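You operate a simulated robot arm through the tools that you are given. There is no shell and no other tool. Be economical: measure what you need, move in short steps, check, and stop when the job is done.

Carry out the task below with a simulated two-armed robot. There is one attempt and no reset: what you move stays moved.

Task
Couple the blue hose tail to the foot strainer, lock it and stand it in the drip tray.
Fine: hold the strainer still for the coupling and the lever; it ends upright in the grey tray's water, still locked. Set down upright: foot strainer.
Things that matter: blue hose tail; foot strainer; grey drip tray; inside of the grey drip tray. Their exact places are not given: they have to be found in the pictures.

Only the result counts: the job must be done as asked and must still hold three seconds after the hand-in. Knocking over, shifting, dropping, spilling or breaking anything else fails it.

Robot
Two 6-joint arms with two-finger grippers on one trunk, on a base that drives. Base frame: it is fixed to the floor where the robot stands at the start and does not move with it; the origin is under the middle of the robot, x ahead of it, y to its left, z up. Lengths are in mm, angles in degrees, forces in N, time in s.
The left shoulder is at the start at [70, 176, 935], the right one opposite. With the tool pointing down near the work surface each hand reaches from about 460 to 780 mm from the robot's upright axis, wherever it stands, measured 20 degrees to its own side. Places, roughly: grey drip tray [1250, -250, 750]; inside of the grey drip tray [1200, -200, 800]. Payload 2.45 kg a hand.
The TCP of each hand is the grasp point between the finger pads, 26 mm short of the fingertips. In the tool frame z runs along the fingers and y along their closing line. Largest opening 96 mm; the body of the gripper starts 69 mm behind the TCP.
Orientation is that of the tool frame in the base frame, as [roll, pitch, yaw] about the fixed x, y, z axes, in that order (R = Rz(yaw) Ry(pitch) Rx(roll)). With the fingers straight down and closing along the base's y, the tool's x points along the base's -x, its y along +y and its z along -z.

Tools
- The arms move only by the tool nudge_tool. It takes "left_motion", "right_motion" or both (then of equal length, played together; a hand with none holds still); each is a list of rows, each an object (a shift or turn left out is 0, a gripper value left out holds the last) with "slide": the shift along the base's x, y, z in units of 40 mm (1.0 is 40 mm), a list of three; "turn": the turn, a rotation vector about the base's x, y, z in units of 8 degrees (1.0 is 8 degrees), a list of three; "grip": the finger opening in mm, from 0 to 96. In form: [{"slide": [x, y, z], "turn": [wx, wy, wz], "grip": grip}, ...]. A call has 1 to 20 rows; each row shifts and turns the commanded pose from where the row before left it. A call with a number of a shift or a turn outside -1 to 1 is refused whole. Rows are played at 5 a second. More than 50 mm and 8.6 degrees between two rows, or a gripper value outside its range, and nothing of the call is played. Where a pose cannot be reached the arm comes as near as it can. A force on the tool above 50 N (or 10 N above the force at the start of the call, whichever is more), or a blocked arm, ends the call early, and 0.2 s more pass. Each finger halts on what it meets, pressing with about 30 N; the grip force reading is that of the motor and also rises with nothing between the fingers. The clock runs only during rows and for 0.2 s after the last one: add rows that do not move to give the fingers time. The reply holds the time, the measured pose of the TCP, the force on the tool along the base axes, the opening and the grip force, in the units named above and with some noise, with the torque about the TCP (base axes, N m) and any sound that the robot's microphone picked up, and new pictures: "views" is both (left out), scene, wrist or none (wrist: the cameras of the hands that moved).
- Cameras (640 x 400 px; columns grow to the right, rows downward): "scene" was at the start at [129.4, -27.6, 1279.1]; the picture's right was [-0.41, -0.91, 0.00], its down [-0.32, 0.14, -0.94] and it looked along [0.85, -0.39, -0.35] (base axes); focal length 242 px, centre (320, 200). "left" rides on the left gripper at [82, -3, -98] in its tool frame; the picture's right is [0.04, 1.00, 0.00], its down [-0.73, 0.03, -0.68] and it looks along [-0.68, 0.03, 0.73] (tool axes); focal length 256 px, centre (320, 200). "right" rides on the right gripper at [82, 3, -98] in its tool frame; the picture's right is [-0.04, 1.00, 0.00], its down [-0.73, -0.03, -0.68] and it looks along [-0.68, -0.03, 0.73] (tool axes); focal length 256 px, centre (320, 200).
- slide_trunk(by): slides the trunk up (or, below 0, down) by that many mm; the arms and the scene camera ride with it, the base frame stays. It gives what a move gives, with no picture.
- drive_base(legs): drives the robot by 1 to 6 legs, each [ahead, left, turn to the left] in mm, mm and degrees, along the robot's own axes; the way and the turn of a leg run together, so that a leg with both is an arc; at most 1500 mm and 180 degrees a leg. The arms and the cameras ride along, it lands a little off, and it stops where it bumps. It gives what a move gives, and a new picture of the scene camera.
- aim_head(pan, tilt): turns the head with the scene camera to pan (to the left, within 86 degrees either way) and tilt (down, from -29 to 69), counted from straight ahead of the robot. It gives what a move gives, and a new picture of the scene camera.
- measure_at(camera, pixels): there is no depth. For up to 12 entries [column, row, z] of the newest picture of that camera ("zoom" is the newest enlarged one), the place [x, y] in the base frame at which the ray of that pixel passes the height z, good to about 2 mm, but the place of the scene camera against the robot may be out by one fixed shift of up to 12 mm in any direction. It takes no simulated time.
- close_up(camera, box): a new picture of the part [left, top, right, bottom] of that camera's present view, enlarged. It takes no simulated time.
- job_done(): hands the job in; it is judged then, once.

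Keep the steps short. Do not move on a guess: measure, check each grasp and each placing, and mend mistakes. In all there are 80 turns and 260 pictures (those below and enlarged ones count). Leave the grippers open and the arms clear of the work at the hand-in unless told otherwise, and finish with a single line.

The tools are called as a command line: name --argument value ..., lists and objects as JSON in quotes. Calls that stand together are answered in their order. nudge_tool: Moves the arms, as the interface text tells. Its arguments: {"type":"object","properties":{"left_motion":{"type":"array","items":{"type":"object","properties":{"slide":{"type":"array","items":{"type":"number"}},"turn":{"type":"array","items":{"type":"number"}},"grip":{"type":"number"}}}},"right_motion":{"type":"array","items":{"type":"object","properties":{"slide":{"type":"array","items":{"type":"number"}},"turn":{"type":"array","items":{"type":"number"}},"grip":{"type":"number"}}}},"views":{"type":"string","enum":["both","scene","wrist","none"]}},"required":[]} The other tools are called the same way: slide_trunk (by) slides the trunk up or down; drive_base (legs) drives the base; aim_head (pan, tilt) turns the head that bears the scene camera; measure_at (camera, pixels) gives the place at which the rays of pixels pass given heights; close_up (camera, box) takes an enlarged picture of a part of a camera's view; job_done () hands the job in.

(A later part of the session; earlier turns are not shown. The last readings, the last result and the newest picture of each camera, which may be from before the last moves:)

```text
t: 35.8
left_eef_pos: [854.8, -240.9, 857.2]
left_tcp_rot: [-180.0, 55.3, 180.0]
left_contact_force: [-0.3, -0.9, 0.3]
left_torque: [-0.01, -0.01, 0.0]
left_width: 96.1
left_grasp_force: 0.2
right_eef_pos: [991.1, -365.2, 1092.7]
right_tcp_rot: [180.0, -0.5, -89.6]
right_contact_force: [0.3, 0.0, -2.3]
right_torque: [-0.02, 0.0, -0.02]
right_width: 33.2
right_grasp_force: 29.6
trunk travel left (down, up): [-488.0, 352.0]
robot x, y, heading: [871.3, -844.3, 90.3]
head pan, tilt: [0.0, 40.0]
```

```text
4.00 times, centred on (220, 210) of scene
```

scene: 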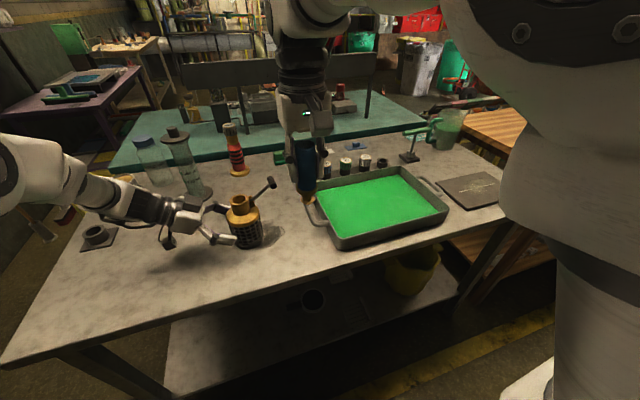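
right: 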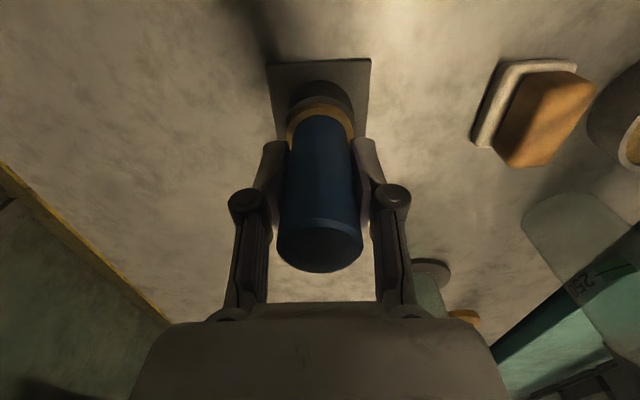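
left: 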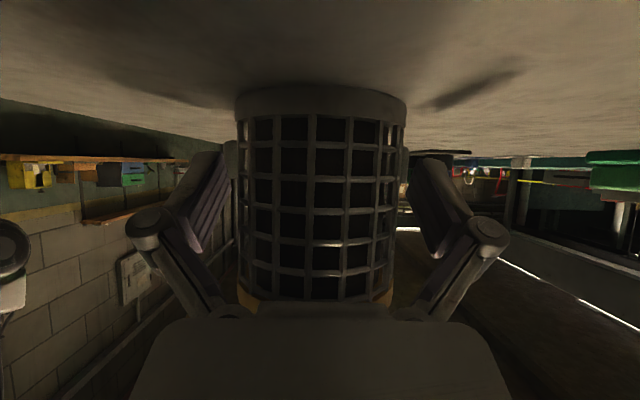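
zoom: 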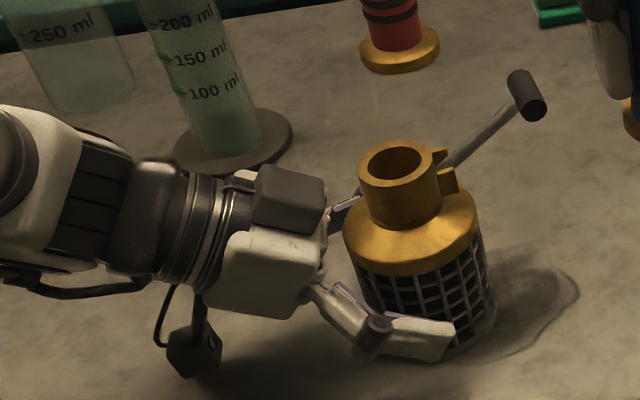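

Fingers straddle the cage. Closing the left hand.

nudge_tool --left_motion '[{"grip": 84}, {"grip": 70}, {"grip": 60}, {"grip": 60}, {"grip": 60}]' --views "wrist"

close_up --camera "scene" --box '[160, 160, 320, 260]'

measure_at --camera "left" --pixels '[[320, 100, 810]]'

```text
t: 37.0
left_eef_pos: [855.0, -240.0, 857.9]
left_tcp_rot: [179.9, 55.4, -179.9]
left_contact_force: [-0.5, 0.6, 0.7]
left_torque: [0.21, 0.0, 0.03]
left_width: 78.2
left_grasp_force: 29.8
right_eef_pos: [989.7, -364.6, 1093.4]
right_tcp_rot: [-179.9, -0.5, -89.5]
right_contact_force: [-0.4, -0.8, -2.2]
right_torque: [0.01, -0.03, -0.01]
right_width: 33.0
right_grasp_force: 29.6
trunk travel left (down, up): [-488.0, 352.0]
robot x, y, heading: [874.6, -848.0, 90.4]
head pan, tilt: [0.0, 40.0]
```

left: 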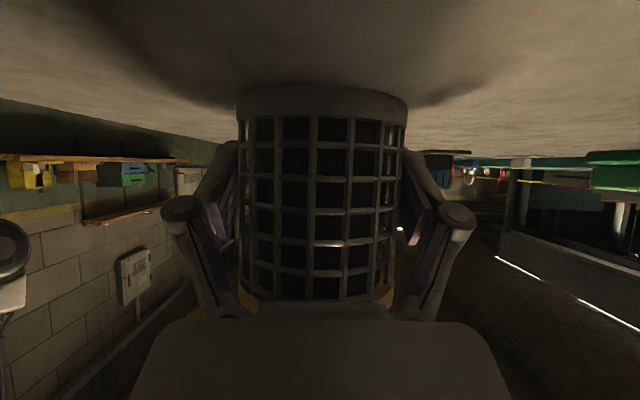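

```text
4.00 times, centred on (240, 210) of scene
```

zoom: 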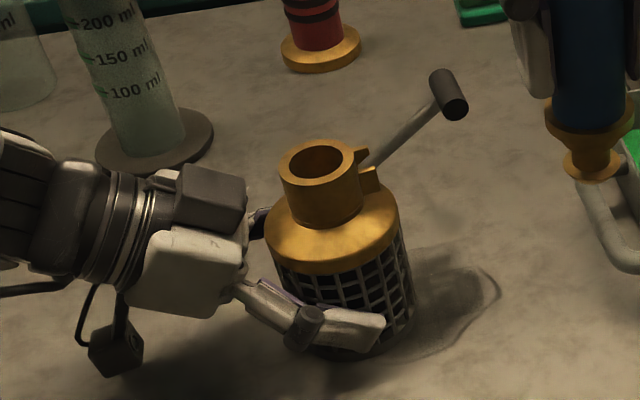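

```text
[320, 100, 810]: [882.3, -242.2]
```

The strainer is firmly held (78 mm). Now I bring the hose over: first x to 857 at y≈-365, slightly raised, then look.

nudge_tool --right_motion '[{"slide": [-0.8, 0, 0.3]}, {"slide": [-0.8, 0, 0.3]}, {"slide": [-0.9, 0, 0]}, {"slide": [-0.85, 0, 0]}, {"slide": [0, 0, 0]}]'

close_up --camera "right" --box '[200, 60, 440, 300]'

```text
t: 38.2
left_eef_pos: [855.0, -240.6, 857.5]
left_tcp_rot: [-180.0, 55.3, 179.9]
left_contact_force: [-0.8, -0.2, 1.4]
left_torque: [0.16, -0.01, 0.06]
left_width: 78.6
left_grasp_force: 30.8
right_eef_pos: [924.9, -331.4, 1164.8]
right_tcp_rot: [177.1, 0.8, -90.5]
right_contact_force: [0.1, -0.3, -2.1]
right_torque: [0.0, 0.03, 0.0]
right_width: 32.9
right_grasp_force: 30.6
right hand out of reach, approached as far as the arm can: row 2, 3, 4
trunk travel left (down, up): [-488.0, 352.0]
robot x, y, heading: [870.1, -851.6, 90.4]
head pan, tilt: [0.0, 40.0]
```

scene: 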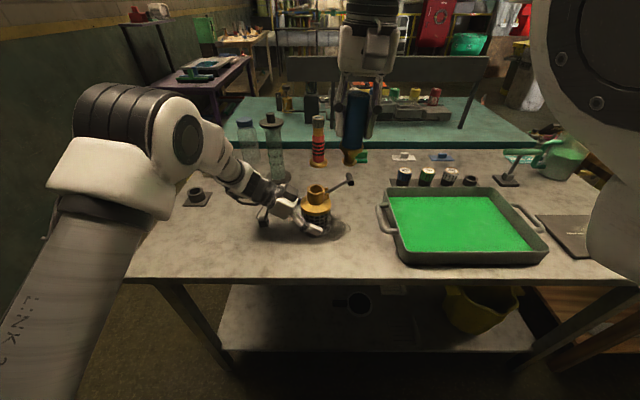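
right: 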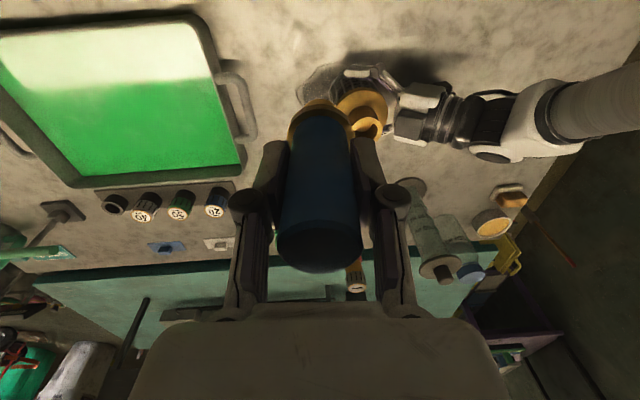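

```text
1.67 times, centred on (320, 180) of right
```

zoom: 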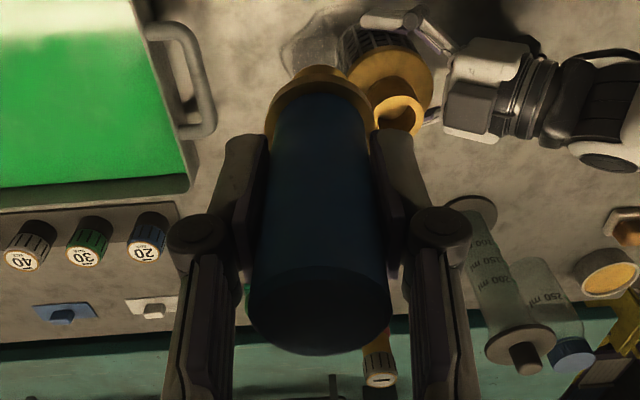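

The right arm hit its inner reach limit there. The actual goal at y≈-239 is farther out, so I move the command there, raised 40 mm for clearance over the lever knob.

nudge_tool --right_motion '[{"slide": [0, 0.3, 0.8]}, {"slide": [0, 0.8, 0.2]}, {"slide": [0, 0.8, 0]}, {"slide": [0, 0.8, 0]}, {"slide": [0, 0.45, 0]}, {"slide": [0, 0, 0]}, {"slide": [0, 0, 0]}]'

close_up --camera "right" --box '[200, 60, 440, 300]'

close_up --camera "scene" --box '[230, 100, 430, 250]'

```text
t: 39.8
left_eef_pos: [854.3, -240.5, 858.4]
left_tcp_rot: [-180.0, 55.2, 180.0]
left_contact_force: [0.9, -0.1, 0.7]
left_torque: [0.09, -0.16, -0.01]
left_width: 78.0
left_grasp_force: 29.8
right_eef_pos: [927.4, -229.4, 1171.3]
right_tcp_rot: [180.0, 0.1, -89.5]
right_contact_force: [0.4, 0.4, -0.9]
right_torque: [0.01, 0.02, 0.03]
right_width: 32.8
right_grasp_force: 29.8
right hand out of reach, approached as far as the arm can: row 4, 5
trunk travel left (down, up): [-488.0, 352.0]
robot x, y, heading: [873.3, -844.0, 90.2]
head pan, tilt: [0.0, 40.0]
```

scene: 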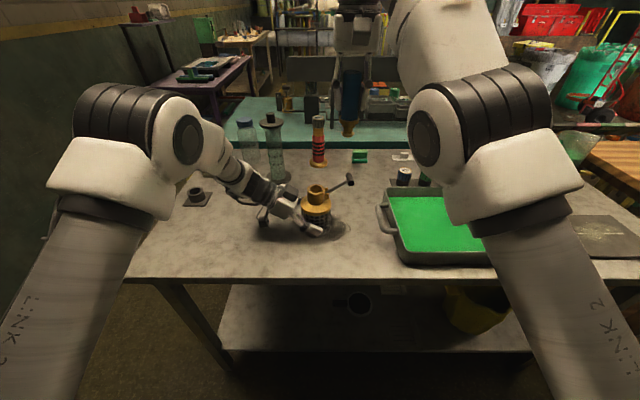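
right: 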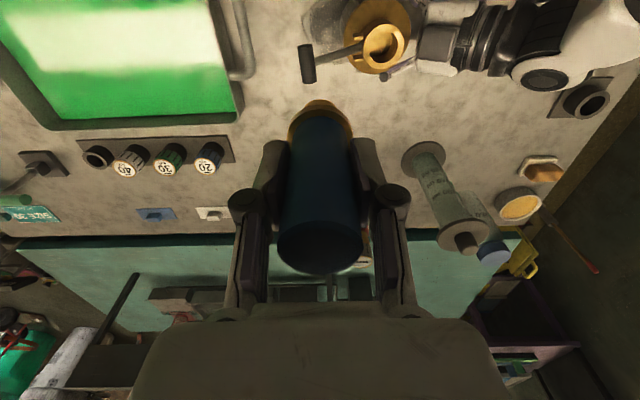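

```text
1.67 times, centred on (320, 180) of right
```

zoom: 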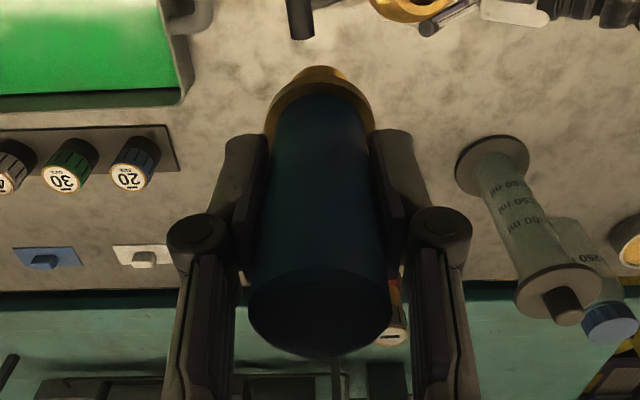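

```text
2.67 times, centred on (330, 175) of scene
```

zoom: 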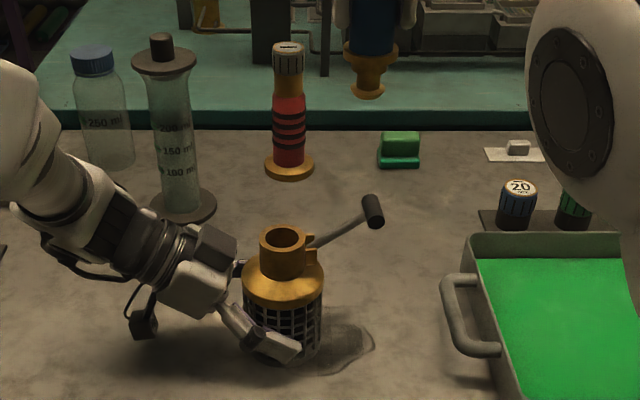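

The hand is at (927,-229,1171), apparently limited because it is high. I'll shift toward -x while lowering a bit and see whether it follows.

nudge_tool --right_motion '[{"slide": [-0.5, -0.1, -0.4]}, {"slide": [-0.6, -0.1, -0.4]}, {"slide": [-0.6, 0, -0.2]}, {"slide": [0, 0, 0]}]'

```text
t: 40.8
left_eef_pos: [853.9, -240.5, 856.8]
left_tcp_rot: [180.0, 55.2, -179.9]
left_contact_force: [-0.1, 1.5, 1.2]
left_torque: [0.22, -0.16, 0.09]
left_width: 78.4
left_grasp_force: 30.1
right_eef_pos: [876.5, -230.9, 1137.8]
right_tcp_rot: [178.3, 0.0, -91.3]
right_contact_force: [-0.1, -0.3, -2.3]
right_torque: [-0.01, -0.02, 0.01]
right_width: 33.2
right_grasp_force: 30.6
trunk travel left (down, up): [-488.0, 352.0]
robot x, y, heading: [873.1, -846.2, 90.4]
head pan, tilt: [0.0, 40.0]
```

scene: 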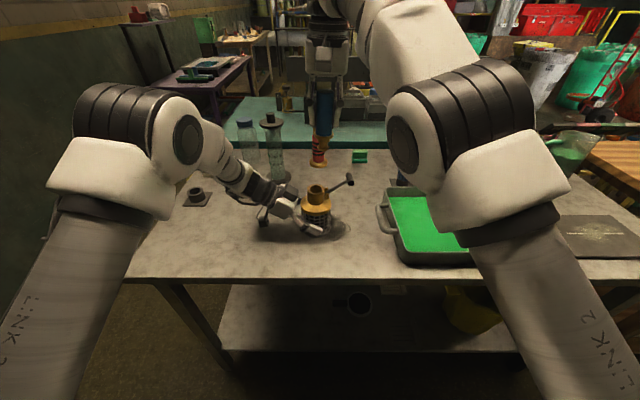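
right: 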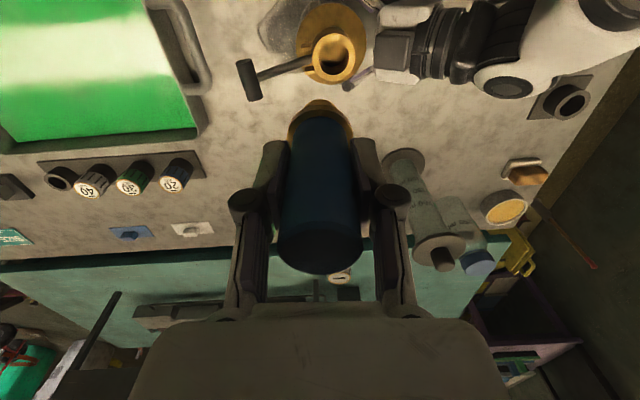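

It follows. I go on to (857,-240) and lower to z≈1100, then let it settle.

nudge_tool --right_motion '[{"slide": [-0.3, -0.1, -0.4]}, {"slide": [-0.17, -0.1, -0.4]}, {"slide": [0, 0, 0]}, {"slide": [0, 0, 0]}]'

close_up --camera "scene" --box '[250, 100, 390, 240]'

measure_at --camera "right" --pixels '[[333, 53, 950]]'

```text
t: 42.0
left_eef_pos: [855.4, -241.6, 858.7]
left_tcp_rot: [-179.9, 55.2, -180.0]
left_contact_force: [0.2, -1.0, 0.8]
left_torque: [0.12, -0.04, -0.03]
left_width: 78.3
left_grasp_force: 29.7
right_eef_pos: [879.9, -220.4, 1113.9]
right_tcp_rot: [177.6, -0.4, -92.1]
right_contact_force: [-0.9, 0.5, -1.2]
right_torque: [0.0, -0.03, -0.03]
right_width: 33.1
right_grasp_force: 30.2
right hand out of reach, approached as far as the arm can: row 1, 2
trunk travel left (down, up): [-488.0, 352.0]
robot x, y, heading: [871.1, -849.3, 90.3]
head pan, tilt: [0.0, 40.0]
stopped in row 4 (right hand): the arm was blocked; the commanded pose is now the measured one
```

scene: 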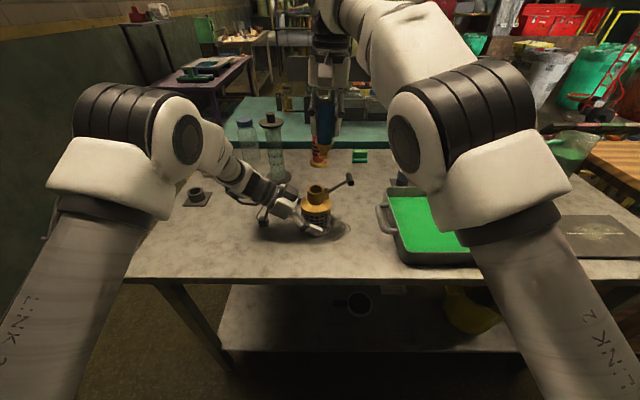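
right: 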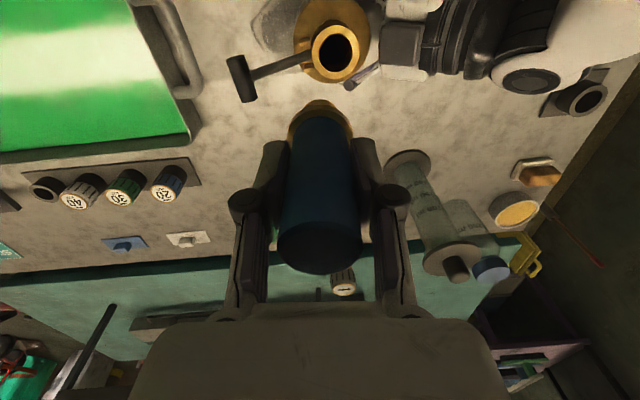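

```text
2.86 times, centred on (320, 170) of scene
```

zoom: 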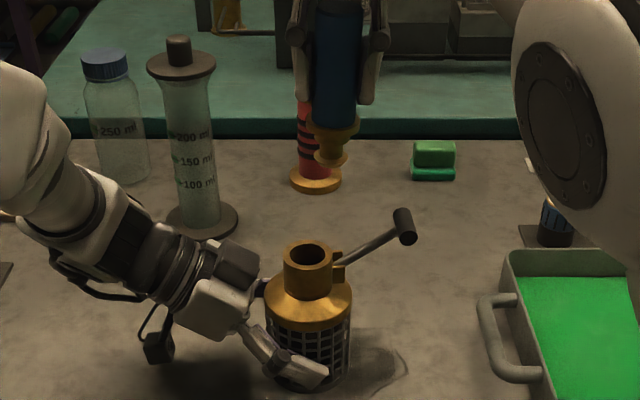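

```text
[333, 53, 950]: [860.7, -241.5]
```

The right arm is blocked crossing over to the robot's centre line. I'll shift the robot ~140 mm to its left (-x) so the strainer is on the right arm's side. First I open the left hand and re-level the right one while moving it to easier ground (+x).

nudge_tool --left_motion '[{"grip": 90}, {"grip": 96}, {"grip": 96}, {"grip": 96}]' --right_motion '[{"slide": [0.6, 0, 0.3], "turn": [0.05, -0.3, 0.26]}, {"slide": [0.9, 0, 0]}, {"slide": [0.9, 0, 0]}, {"slide": [0, 0, 0]}]'

```text
t: 43.0
left_eef_pos: [853.8, -241.9, 856.8]
left_tcp_rot: [-179.9, 55.5, -180.0]
left_contact_force: [0.0, 0.7, 1.0]
left_torque: [0.01, -0.02, -0.05]
left_width: 96.0
left_grasp_force: 0.0
right_eef_pos: [972.8, -221.2, 1127.0]
right_tcp_rot: [-179.8, 0.1, -89.8]
right_contact_force: [0.2, 0.3, -1.6]
right_torque: [0.03, 0.0, -0.04]
right_width: 33.0
right_grasp_force: 29.9
trunk travel left (down, up): [-488.0, 352.0]
robot x, y, heading: [871.8, -845.5, 90.4]
head pan, tilt: [0.0, 40.0]
```

scene: 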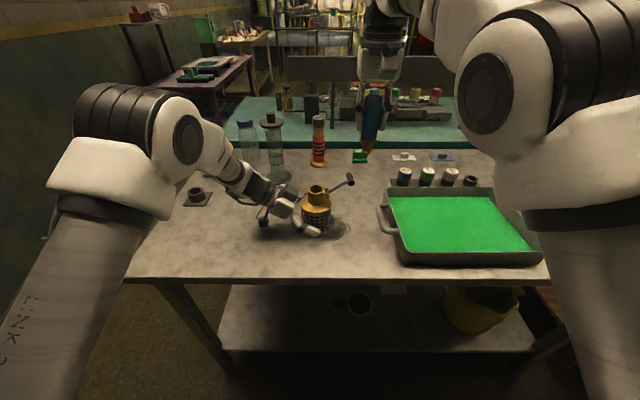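
right: 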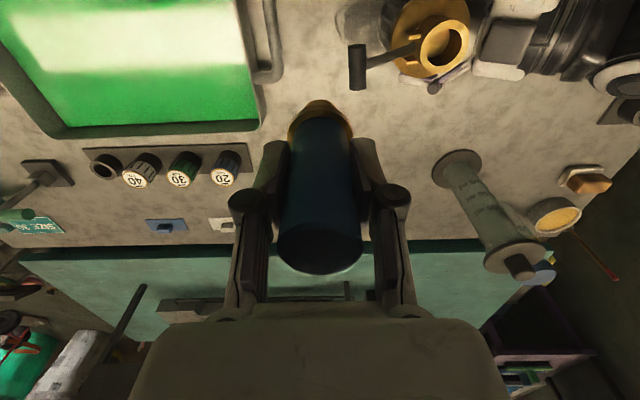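
left: 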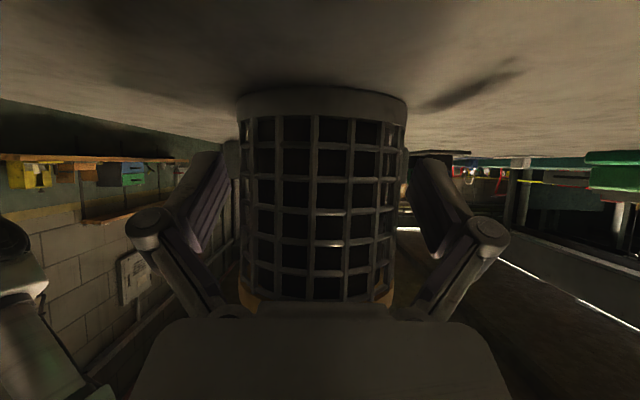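

Strainer unmoved. Left hand backs out along its approach line and up a bit, then the base drives 140 mm left.

nudge_tool --left_motion '[{"slide": [-0.8, 0, 0.55]}, {"slide": [-0.9, 0, 0.62]}, {"slide": [-0.9, 0, 0.62]}, {"slide": [0, 0, 0.9]}, {"slide": [0, 0, 0.6]}, {"slide": [0, 0, 0]}]' --views "none"

drive_base --legs '[[0, 140, 0]]'

```text
t: 44.4
left_eef_pos: [750.0, -240.7, 989.4]
left_tcp_rot: [179.9, 55.3, 179.9]
left_contact_force: [0.6, 1.0, -0.2]
left_torque: [0.03, 0.01, 0.01]
left_width: 95.9
left_grasp_force: 0.0
right_eef_pos: [972.8, -222.0, 1126.2]
right_tcp_rot: [-179.8, 0.2, -89.7]
right_contact_force: [0.8, 0.1, -1.0]
right_torque: [-0.02, -0.02, 0.03]
right_width: 33.1
right_grasp_force: 29.8
trunk travel left (down, up): [-488.0, 352.0]
robot x, y, heading: [870.0, -846.2, 90.5]
head pan, tilt: [0.0, 40.0]
```

```text
t: 45.7
left_eef_pos: [610.7, -241.6, 989.5]
left_tcp_rot: [179.9, 55.3, 179.9]
left_contact_force: [0.1, 0.3, 0.7]
left_torque: [0.0, -0.01, -0.02]
left_width: 95.7
left_grasp_force: 0.0
right_eef_pos: [832.4, -223.6, 1126.1]
right_tcp_rot: [-179.8, 0.1, -89.9]
right_contact_force: [-0.3, 0.6, -1.2]
right_torque: [-0.01, 0.02, 0.0]
right_width: 33.2
right_grasp_force: 30.2
trunk travel left (down, up): [-488.0, 352.0]
robot x, y, heading: [730.3, -845.8, 90.4]
head pan, tilt: [0.0, 40.0]
```

scene: 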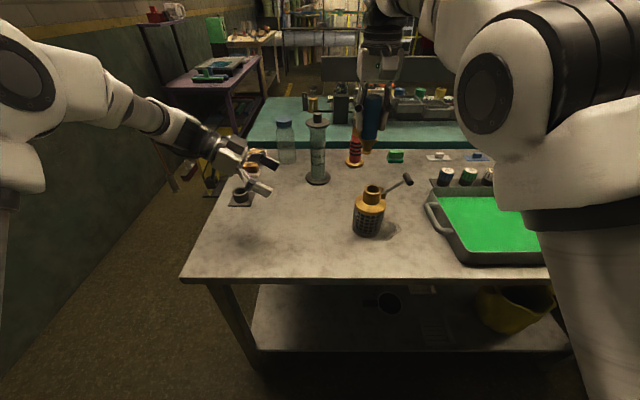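

Now I move the right hand to directly above the strainer axis (857,-240), z≈1105, to test reach and see the plug against the neck.

nudge_tool --right_motion '[{"slide": [0.3, -0.2, -0.25]}, {"slide": [0.32, -0.21, -0.25]}, {"slide": [0, 0, 0]}, {"slide": [0, 0, 0]}]'

close_up --camera "scene" --box '[310, 100, 450, 240]'

close_up --camera "right" --box '[220, 0, 460, 180]'

```text
t: 46.7
left_eef_pos: [611.0, -240.6, 989.7]
left_tcp_rot: [180.0, 55.4, 179.9]
left_contact_force: [-0.1, 0.0, 0.2]
left_torque: [0.01, -0.02, 0.0]
left_width: 96.1
left_grasp_force: 0.1
right_eef_pos: [857.4, -239.1, 1105.8]
right_tcp_rot: [-179.9, 0.0, -90.0]
right_contact_force: [0.3, -0.1, -1.2]
right_torque: [-0.01, 0.03, -0.01]
right_width: 33.0
right_grasp_force: 30.3
trunk travel left (down, up): [-488.0, 352.0]
robot x, y, heading: [730.9, -847.1, 90.3]
head pan, tilt: [0.0, 40.0]
```

scene: 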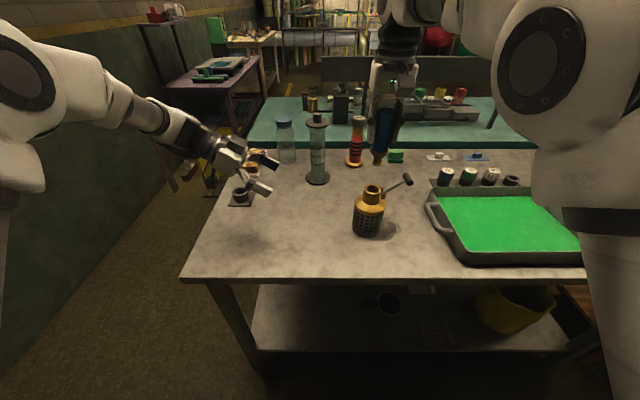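
right: 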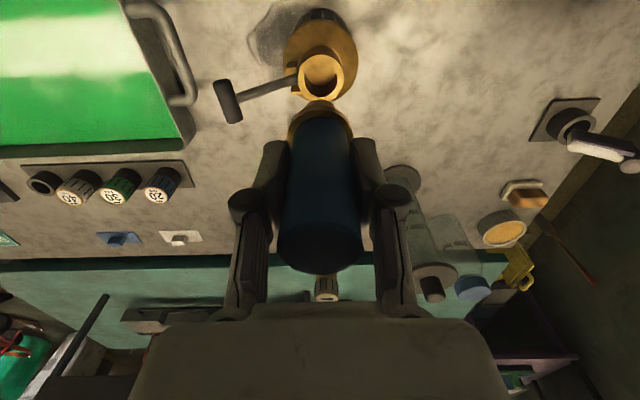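

```text
2.86 times, centred on (380, 170) of scene
```

zoom: 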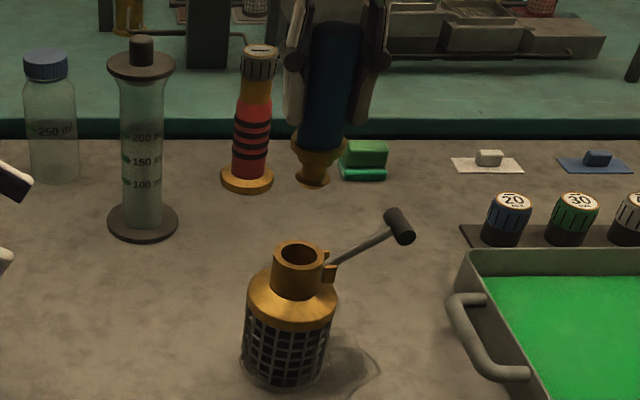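

```text
2.22 times, centred on (340, 90) of right
```

zoom: 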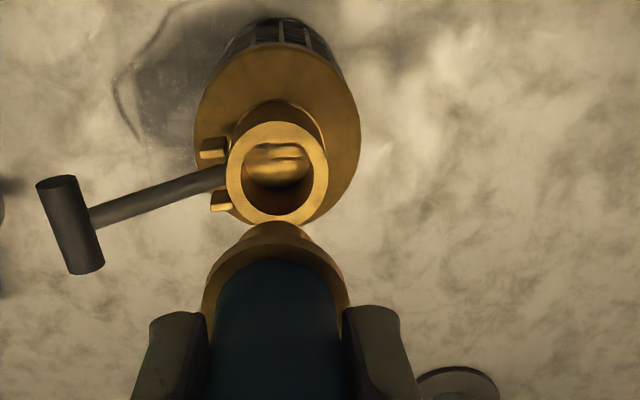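

Right reach is fine here. Measuring the neck centre with the right camera, then the left hand returns to pre-grasp (748,-240,931).

measure_at --camera "right" --pixels '[[320.6, 77.8, 940], [320.6, 77.8, 950], [320.6, 77.8, 960], [342, 76, 950], [298.5, 79, 950]]'

nudge_tool --left_motion '[{"slide": [0.8, 0, 0]}, {"slide": [0.8, 0, 0]}, {"slide": [0.9, 0, -0.5]}, {"slide": [0.9, 0, -0.95]}, {"slide": [0, 0, 0]}, {"slide": [0, 0, 0]}]'

```text
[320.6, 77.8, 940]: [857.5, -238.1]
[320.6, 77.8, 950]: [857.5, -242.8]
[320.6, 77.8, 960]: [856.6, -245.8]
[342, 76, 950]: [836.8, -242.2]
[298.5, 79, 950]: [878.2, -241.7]
```

```text
refused: row 4 steps farther than a row can; nothing moved
```

nudge_tool --left_motion '[{"slide": [0.8, 0, 0]}, {"slide": [0.8, 0, 0]}, {"slide": [0.9, 0, -0.5]}, {"slide": [0.9, 0, -0.5]}, {"slide": [0, 0, -0.45]}, {"slide": [0, 0, 0]}, {"slide": [0, 0, 0]}]'

```text
t: 48.3
left_eef_pos: [746.7, -241.1, 929.2]
left_tcp_rot: [-179.9, 55.4, 180.0]
left_contact_force: [0.3, -0.5, -0.4]
left_torque: [0.0, -0.03, 0.02]
left_width: 96.0
left_grasp_force: 0.0
right_eef_pos: [857.2, -239.1, 1107.3]
right_tcp_rot: [-179.8, 0.1, -89.9]
right_contact_force: [-0.2, 0.9, -2.0]
right_torque: [-0.04, -0.01, -0.02]
right_width: 33.2
right_grasp_force: 29.7
trunk travel left (down, up): [-488.0, 352.0]
robot x, y, heading: [728.5, -847.4, 90.4]
head pan, tilt: [0.0, 40.0]
```

scene: 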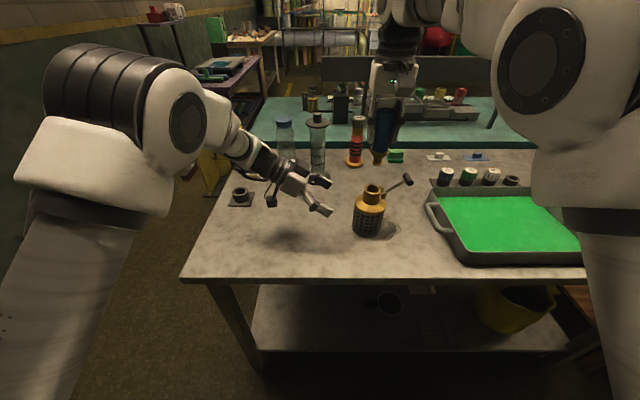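
left: 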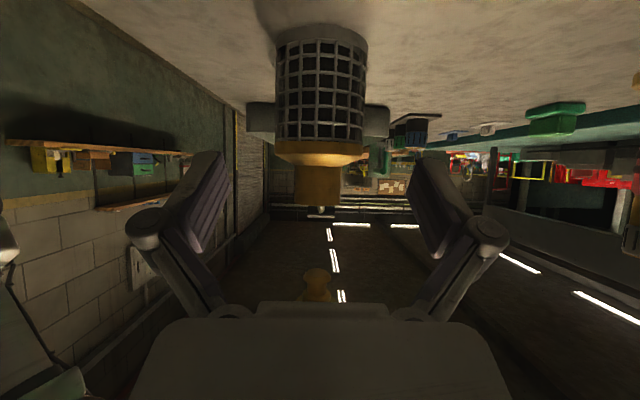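

Aligned; the plug shows at col 316 and the neck at 318. I advance onto the cage and close.

nudge_tool --left_motion '[{"slide": [0.6, 0, -0.41]}, {"slide": [0.6, 0, -0.41]}, {"slide": [0.6, 0.01, -0.41]}, {"slide": [0.45, 0.01, -0.3]}, {"slide": [0.44, 0, -0.25]}, {"slide": [0, 0, 0]}, {"grip": 86}, {"grip": 72}, {"grip": 60}, {"grip": 60}, {"grip": 60}]'

close_up --camera "scene" --box '[290, 100, 450, 250]'

close_up --camera "right" --box '[220, 0, 460, 180]'

```text
t: 50.7
left_eef_pos: [836.5, -227.7, 860.9]
left_tcp_rot: [-179.6, 55.8, -179.2]
left_contact_force: [-0.3, -1.4, 0.6]
left_torque: [-0.12, -0.06, -0.09]
left_width: 75.5
left_grasp_force: 29.4
left hand out of reach, approached as far as the arm can: row 5
right_eef_pos: [857.2, -239.6, 1106.0]
right_tcp_rot: [-179.8, 0.0, -89.9]
right_contact_force: [0.4, -0.5, -1.5]
right_torque: [0.02, -0.02, -0.02]
right_width: 32.9
right_grasp_force: 29.7
trunk travel left (down, up): [-488.0, 352.0]
robot x, y, heading: [730.1, -845.1, 90.4]
head pan, tilt: [0.0, 40.0]
```

scene: 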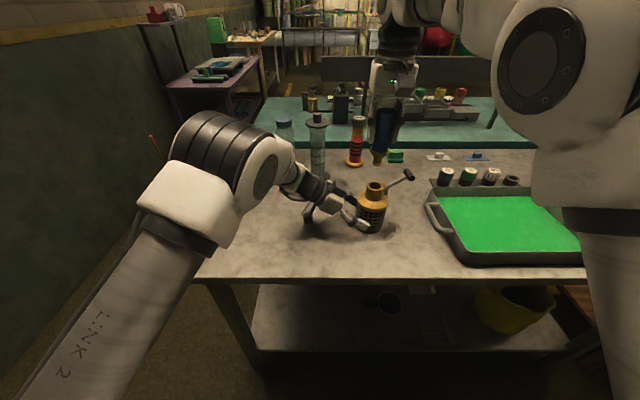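
left: 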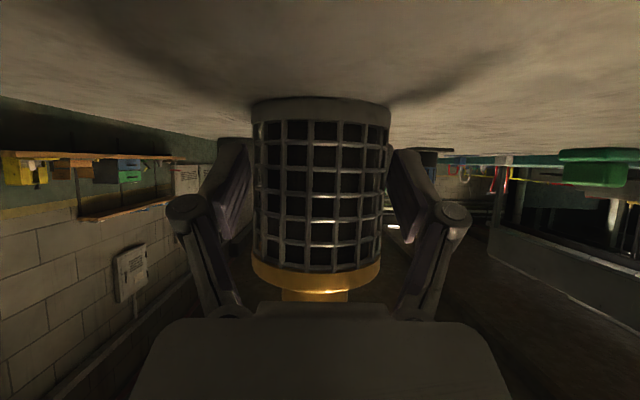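

```text
2.67 times, centred on (370, 175) of scene
```

zoom: 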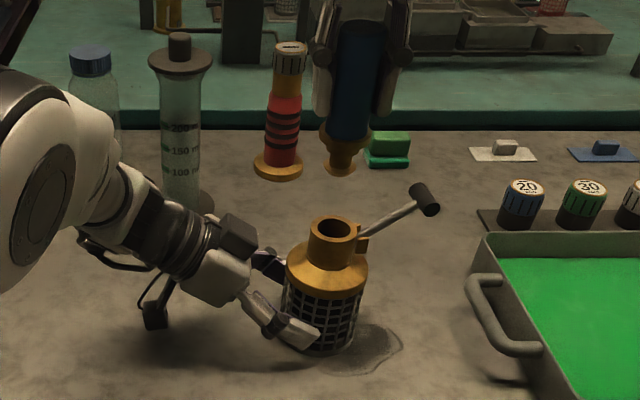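

```text
2.22 times, centred on (340, 90) of right
```

zoom: 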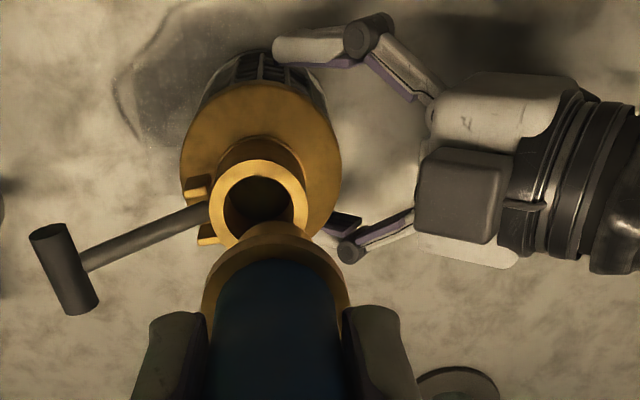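

The left arm ran out of reach in the last step, ending at (836,-228), and dragged the strainer ~12 mm in y. I'll open, back out, and shift the robot 45 mm to the right (+x).

nudge_tool --left_motion '[{"grip": 86}, {"grip": 96}, {"grip": 96}, {"slide": [-0.3, 0, 0.2]}, {"slide": [-0.9, 0, 0.62]}, {"slide": [-0.9, 0, 0.62]}, {"slide": [0, 0, 0]}]' --views "none"

drive_base --legs '[[0, -45, 0]]'

close_up --camera "right" --box '[240, 0, 480, 180]'

close_up --camera "left" --box '[120, 0, 520, 250]'

```text
t: 52.3
left_eef_pos: [760.0, -229.7, 916.7]
left_tcp_rot: [-179.9, 55.2, 179.8]
left_contact_force: [0.0, -0.2, 0.9]
left_torque: [0.01, -0.03, 0.03]
left_width: 96.1
left_grasp_force: 0.0
right_eef_pos: [859.1, -238.2, 1106.7]
right_tcp_rot: [-179.9, 0.1, -89.9]
right_contact_force: [1.4, -0.4, -1.8]
right_torque: [-0.01, 0.02, 0.01]
right_width: 33.2
right_grasp_force: 30.6
trunk travel left (down, up): [-488.0, 352.0]
robot x, y, heading: [731.7, -848.6, 90.1]
head pan, tilt: [0.0, 40.0]
```

```text
t: 53.2
left_eef_pos: [803.2, -229.8, 916.0]
left_tcp_rot: [-179.9, 55.3, 179.9]
left_contact_force: [1.1, 0.4, 0.6]
left_torque: [-0.01, 0.03, 0.0]
left_width: 95.9
left_grasp_force: 0.0
right_eef_pos: [903.5, -238.6, 1107.5]
right_tcp_rot: [-180.0, 0.2, -90.0]
right_contact_force: [0.3, 1.2, -1.3]
right_torque: [0.01, 0.04, 0.02]
right_width: 32.8
right_grasp_force: 30.5
trunk travel left (down, up): [-488.0, 352.0]
robot x, y, heading: [777.3, -844.7, 90.2]
head pan, tilt: [0.0, 40.0]
```

scene: 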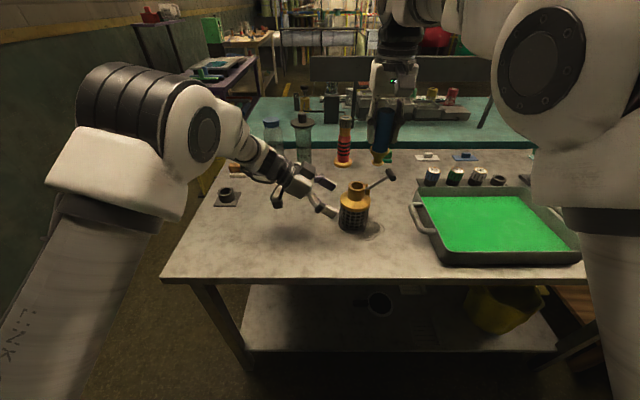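

```text
2.22 times, centred on (360, 90) of right
```

zoom: 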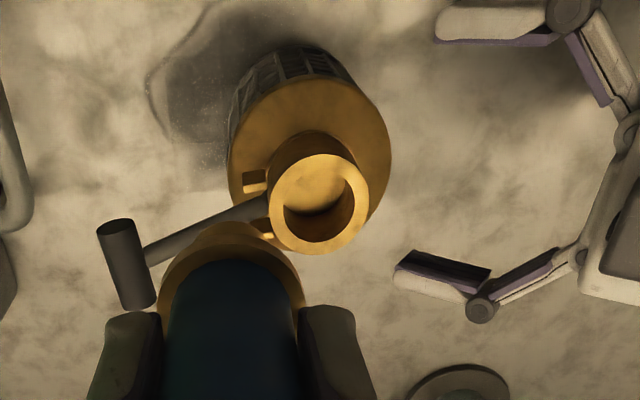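

```text
1.60 times, centred on (320, 125) of left
```

zoom: 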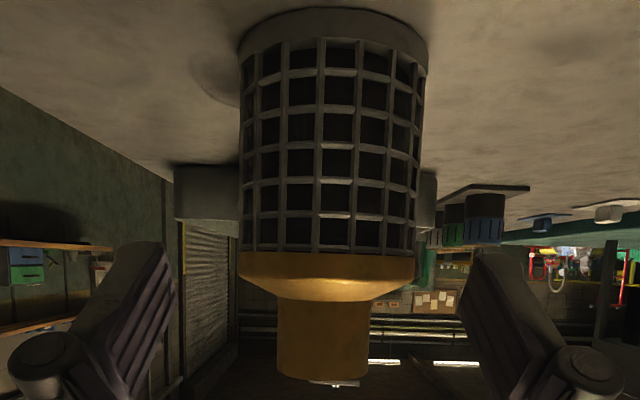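

measure_at --camera "right" --pixels '[[359.1, 92.3, 945], [359.1, 92.3, 950], [337, 92, 948], [382, 91, 948]]'

measure_at --camera "left" --pixels '[[327, 15, 811], [270, 25, 815], [386, 25, 815]]'

```text
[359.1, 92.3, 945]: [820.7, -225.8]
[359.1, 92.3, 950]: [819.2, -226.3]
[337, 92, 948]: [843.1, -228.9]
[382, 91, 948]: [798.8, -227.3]
```

```text
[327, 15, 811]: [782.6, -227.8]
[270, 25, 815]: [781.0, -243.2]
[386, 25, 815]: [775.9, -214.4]
```

The right-camera reading used the pre-drive pose; adding the 45 mm drive puts the strainer axis at ≈(865,-227). I advance the left hand to (861,-227,862) without closing.

nudge_tool --left_motion '[{"slide": [0.1, 0.07, -0.3]}, {"slide": [0.5, 0, -0.35]}, {"slide": [0.5, 0, -0.35]}, {"slide": [0.35, 0, -0.3]}, {"slide": [0, 0, 0]}, {"slide": [0, 0, 0]}]' --right_motion '[{"slide": [0, 0, 0]}, {"slide": [0, 0, 0]}, {"slide": [0, 0, 0]}, {"slide": [0, 0, 0]}, {"slide": [0, 0, 0]}, {"slide": [0, 0, 0]}]' --views "wrist"

close_up --camera "right" --box '[240, 0, 480, 180]'

```text
t: 54.6
left_eef_pos: [861.4, -228.3, 864.5]
left_tcp_rot: [-180.0, 55.4, 179.9]
left_contact_force: [-0.1, 0.3, -0.3]
left_torque: [0.01, 0.0, -0.01]
left_width: 96.0
left_grasp_force: 0.1
right_eef_pos: [901.9, -238.7, 1106.4]
right_tcp_rot: [-179.9, 0.1, -89.9]
right_contact_force: [1.1, -0.1, -1.0]
right_torque: [0.01, 0.0, 0.01]
right_width: 32.9
right_grasp_force: 30.2
trunk travel left (down, up): [-488.0, 352.0]
robot x, y, heading: [774.8, -850.9, 90.2]
head pan, tilt: [0.0, 40.0]
```

right: 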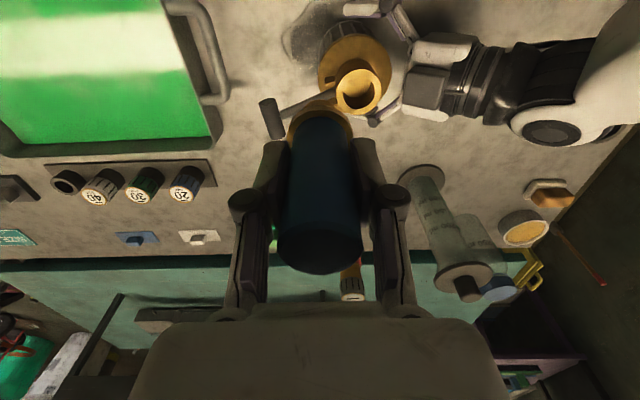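
left: 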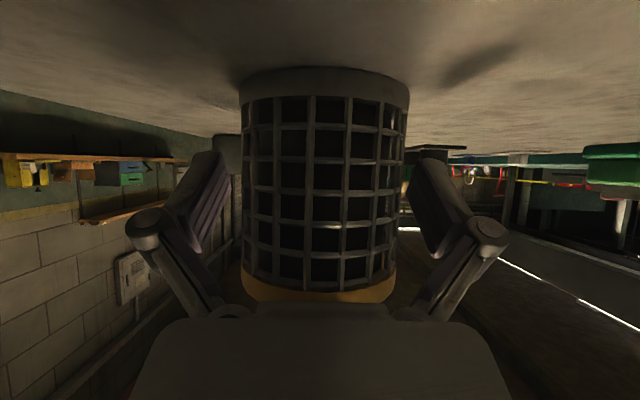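

```text
2.22 times, centred on (360, 90) of right
```

zoom: 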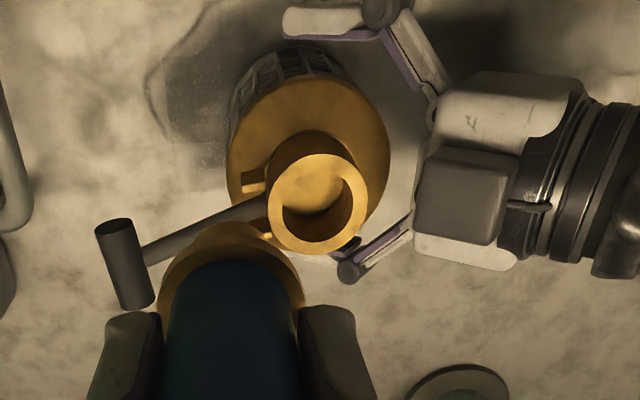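

Well centred this time with no reach warning. Closing the left hand and measuring the neck.

nudge_tool --left_motion '[{"grip": 86}, {"grip": 74}, {"grip": 60}, {"grip": 60}, {"grip": 60}]' --right_motion '[{"slide": [0, 0, 0]}, {"slide": [0, 0, 0]}, {"slide": [0, 0, 0]}, {"slide": [0, 0, 0]}, {"slide": [0, 0, 0]}]' --views "wrist"

close_up --camera "right" --box '[300, 30, 420, 130]'

close_up --camera "scene" --box '[270, 100, 430, 250]'

```text
t: 55.8
left_eef_pos: [860.8, -227.4, 864.5]
left_tcp_rot: [-180.0, 55.3, 179.9]
left_contact_force: [-1.0, 3.1, 2.9]
left_torque: [0.15, 0.11, 0.03]
left_width: 78.9
left_grasp_force: 29.9
right_eef_pos: [901.4, -238.5, 1107.3]
right_tcp_rot: [-179.9, 0.1, -89.9]
right_contact_force: [0.2, -0.1, -1.9]
right_torque: [0.01, -0.01, 0.06]
right_width: 33.0
right_grasp_force: 29.2
trunk travel left (down, up): [-488.0, 352.0]
robot x, y, heading: [776.6, -848.4, 90.2]
head pan, tilt: [0.0, 40.0]
```

right: 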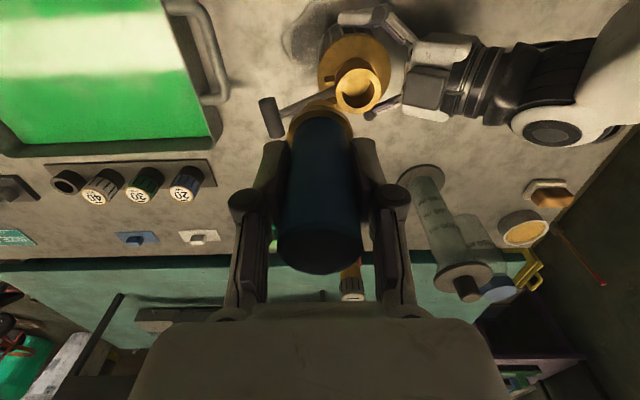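
left: 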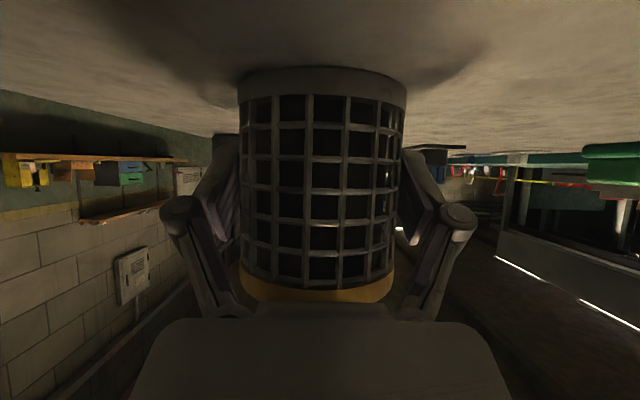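

```text
4.00 times, centred on (360, 80) of right
```

zoom: 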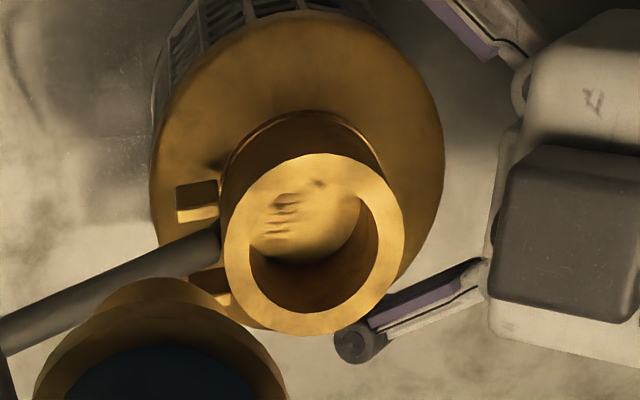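

```text
2.67 times, centred on (350, 175) of scene
```

zoom: 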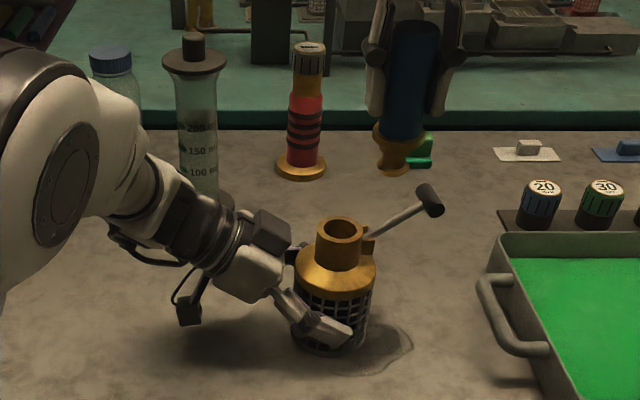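

Held (78.9 mm wide at the cage). Measuring the neck mouth centre.

measure_at --camera "right" --pixels '[[358.25, 90.75, 940], [358.25, 90.75, 946], [358.25, 90.75, 952], [356.5, 66, 905]]'

```text
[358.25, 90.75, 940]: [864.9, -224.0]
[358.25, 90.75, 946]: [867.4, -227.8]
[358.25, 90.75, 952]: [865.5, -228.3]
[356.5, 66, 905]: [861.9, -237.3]
```

Neck axis ≈ (865.5,-227.5). Moving the hose above it.

nudge_tool --right_motion '[{"slide": [-0.45, 0.12, 0]}, {"slide": [-0.45, 0.12, 0]}, {"slide": [0, 0, 0]}, {"slide": [0, 0, 0]}]'

close_up --camera "scene" --box '[290, 90, 410, 240]'

close_up --camera "right" --box '[240, 30, 400, 150]'

close_up --camera "left" --box '[220, 200, 420, 330]'

```text
t: 56.8
left_eef_pos: [860.7, -228.2, 865.4]
left_tcp_rot: [180.0, 55.3, 179.8]
left_contact_force: [0.6, 0.5, 3.4]
left_torque: [0.09, -0.22, 0.08]
left_width: 79.0
left_grasp_force: 30.1
right_eef_pos: [865.4, -229.6, 1107.3]
right_tcp_rot: [-179.9, 0.1, -89.9]
right_contact_force: [0.0, -0.9, -1.7]
right_torque: [-0.01, 0.01, -0.01]
right_width: 33.0
right_grasp_force: 30.0
trunk travel left (down, up): [-488.0, 352.0]
robot x, y, heading: [776.5, -846.1, 90.2]
head pan, tilt: [0.0, 40.0]
```

scene: 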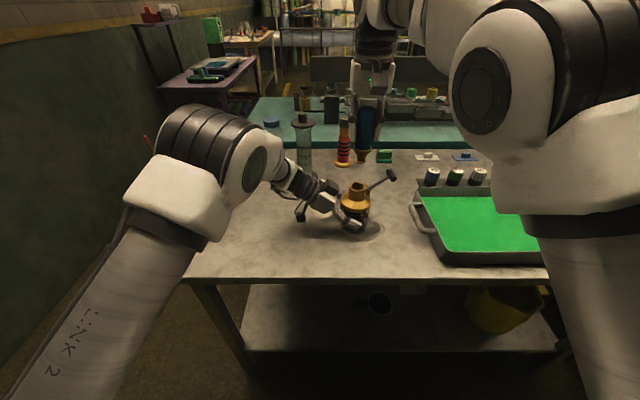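
right: 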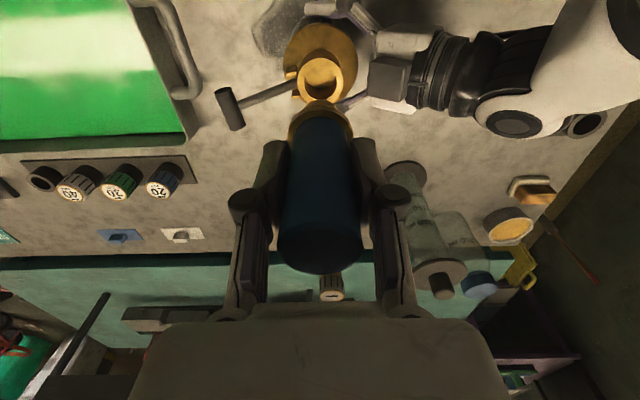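

```text
2.67 times, centred on (350, 165) of scene
```

zoom: 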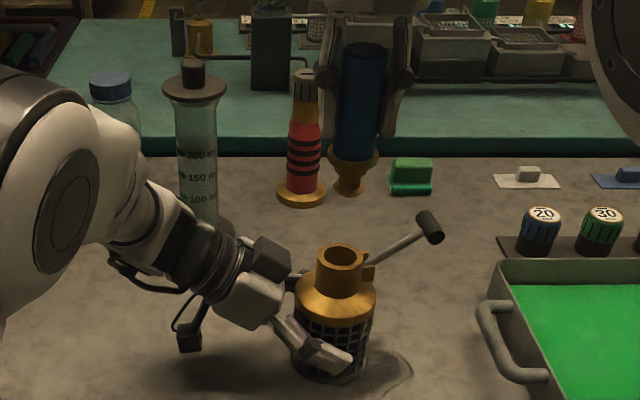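

```text
3.33 times, centred on (320, 90) of right
```

zoom: 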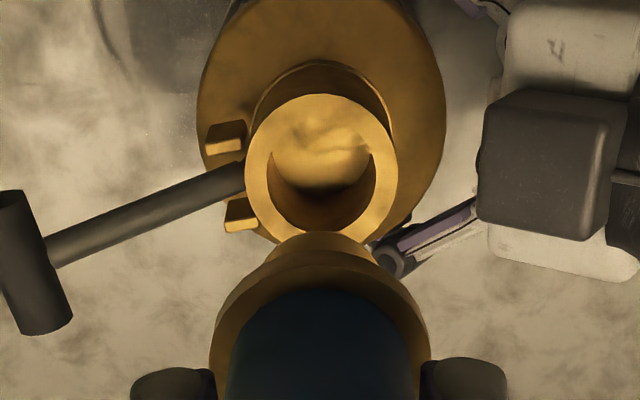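

```text
3.08 times, centred on (320, 265) of left
```

zoom: 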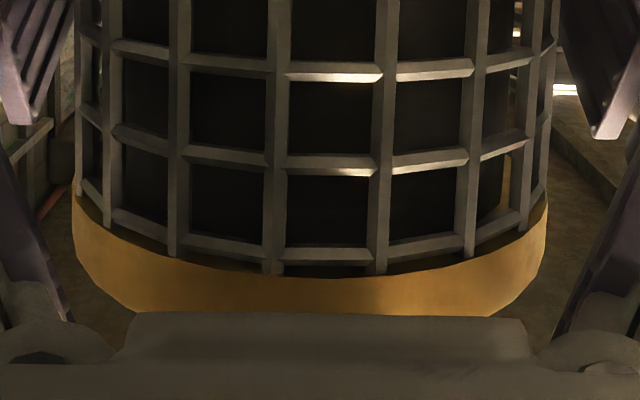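

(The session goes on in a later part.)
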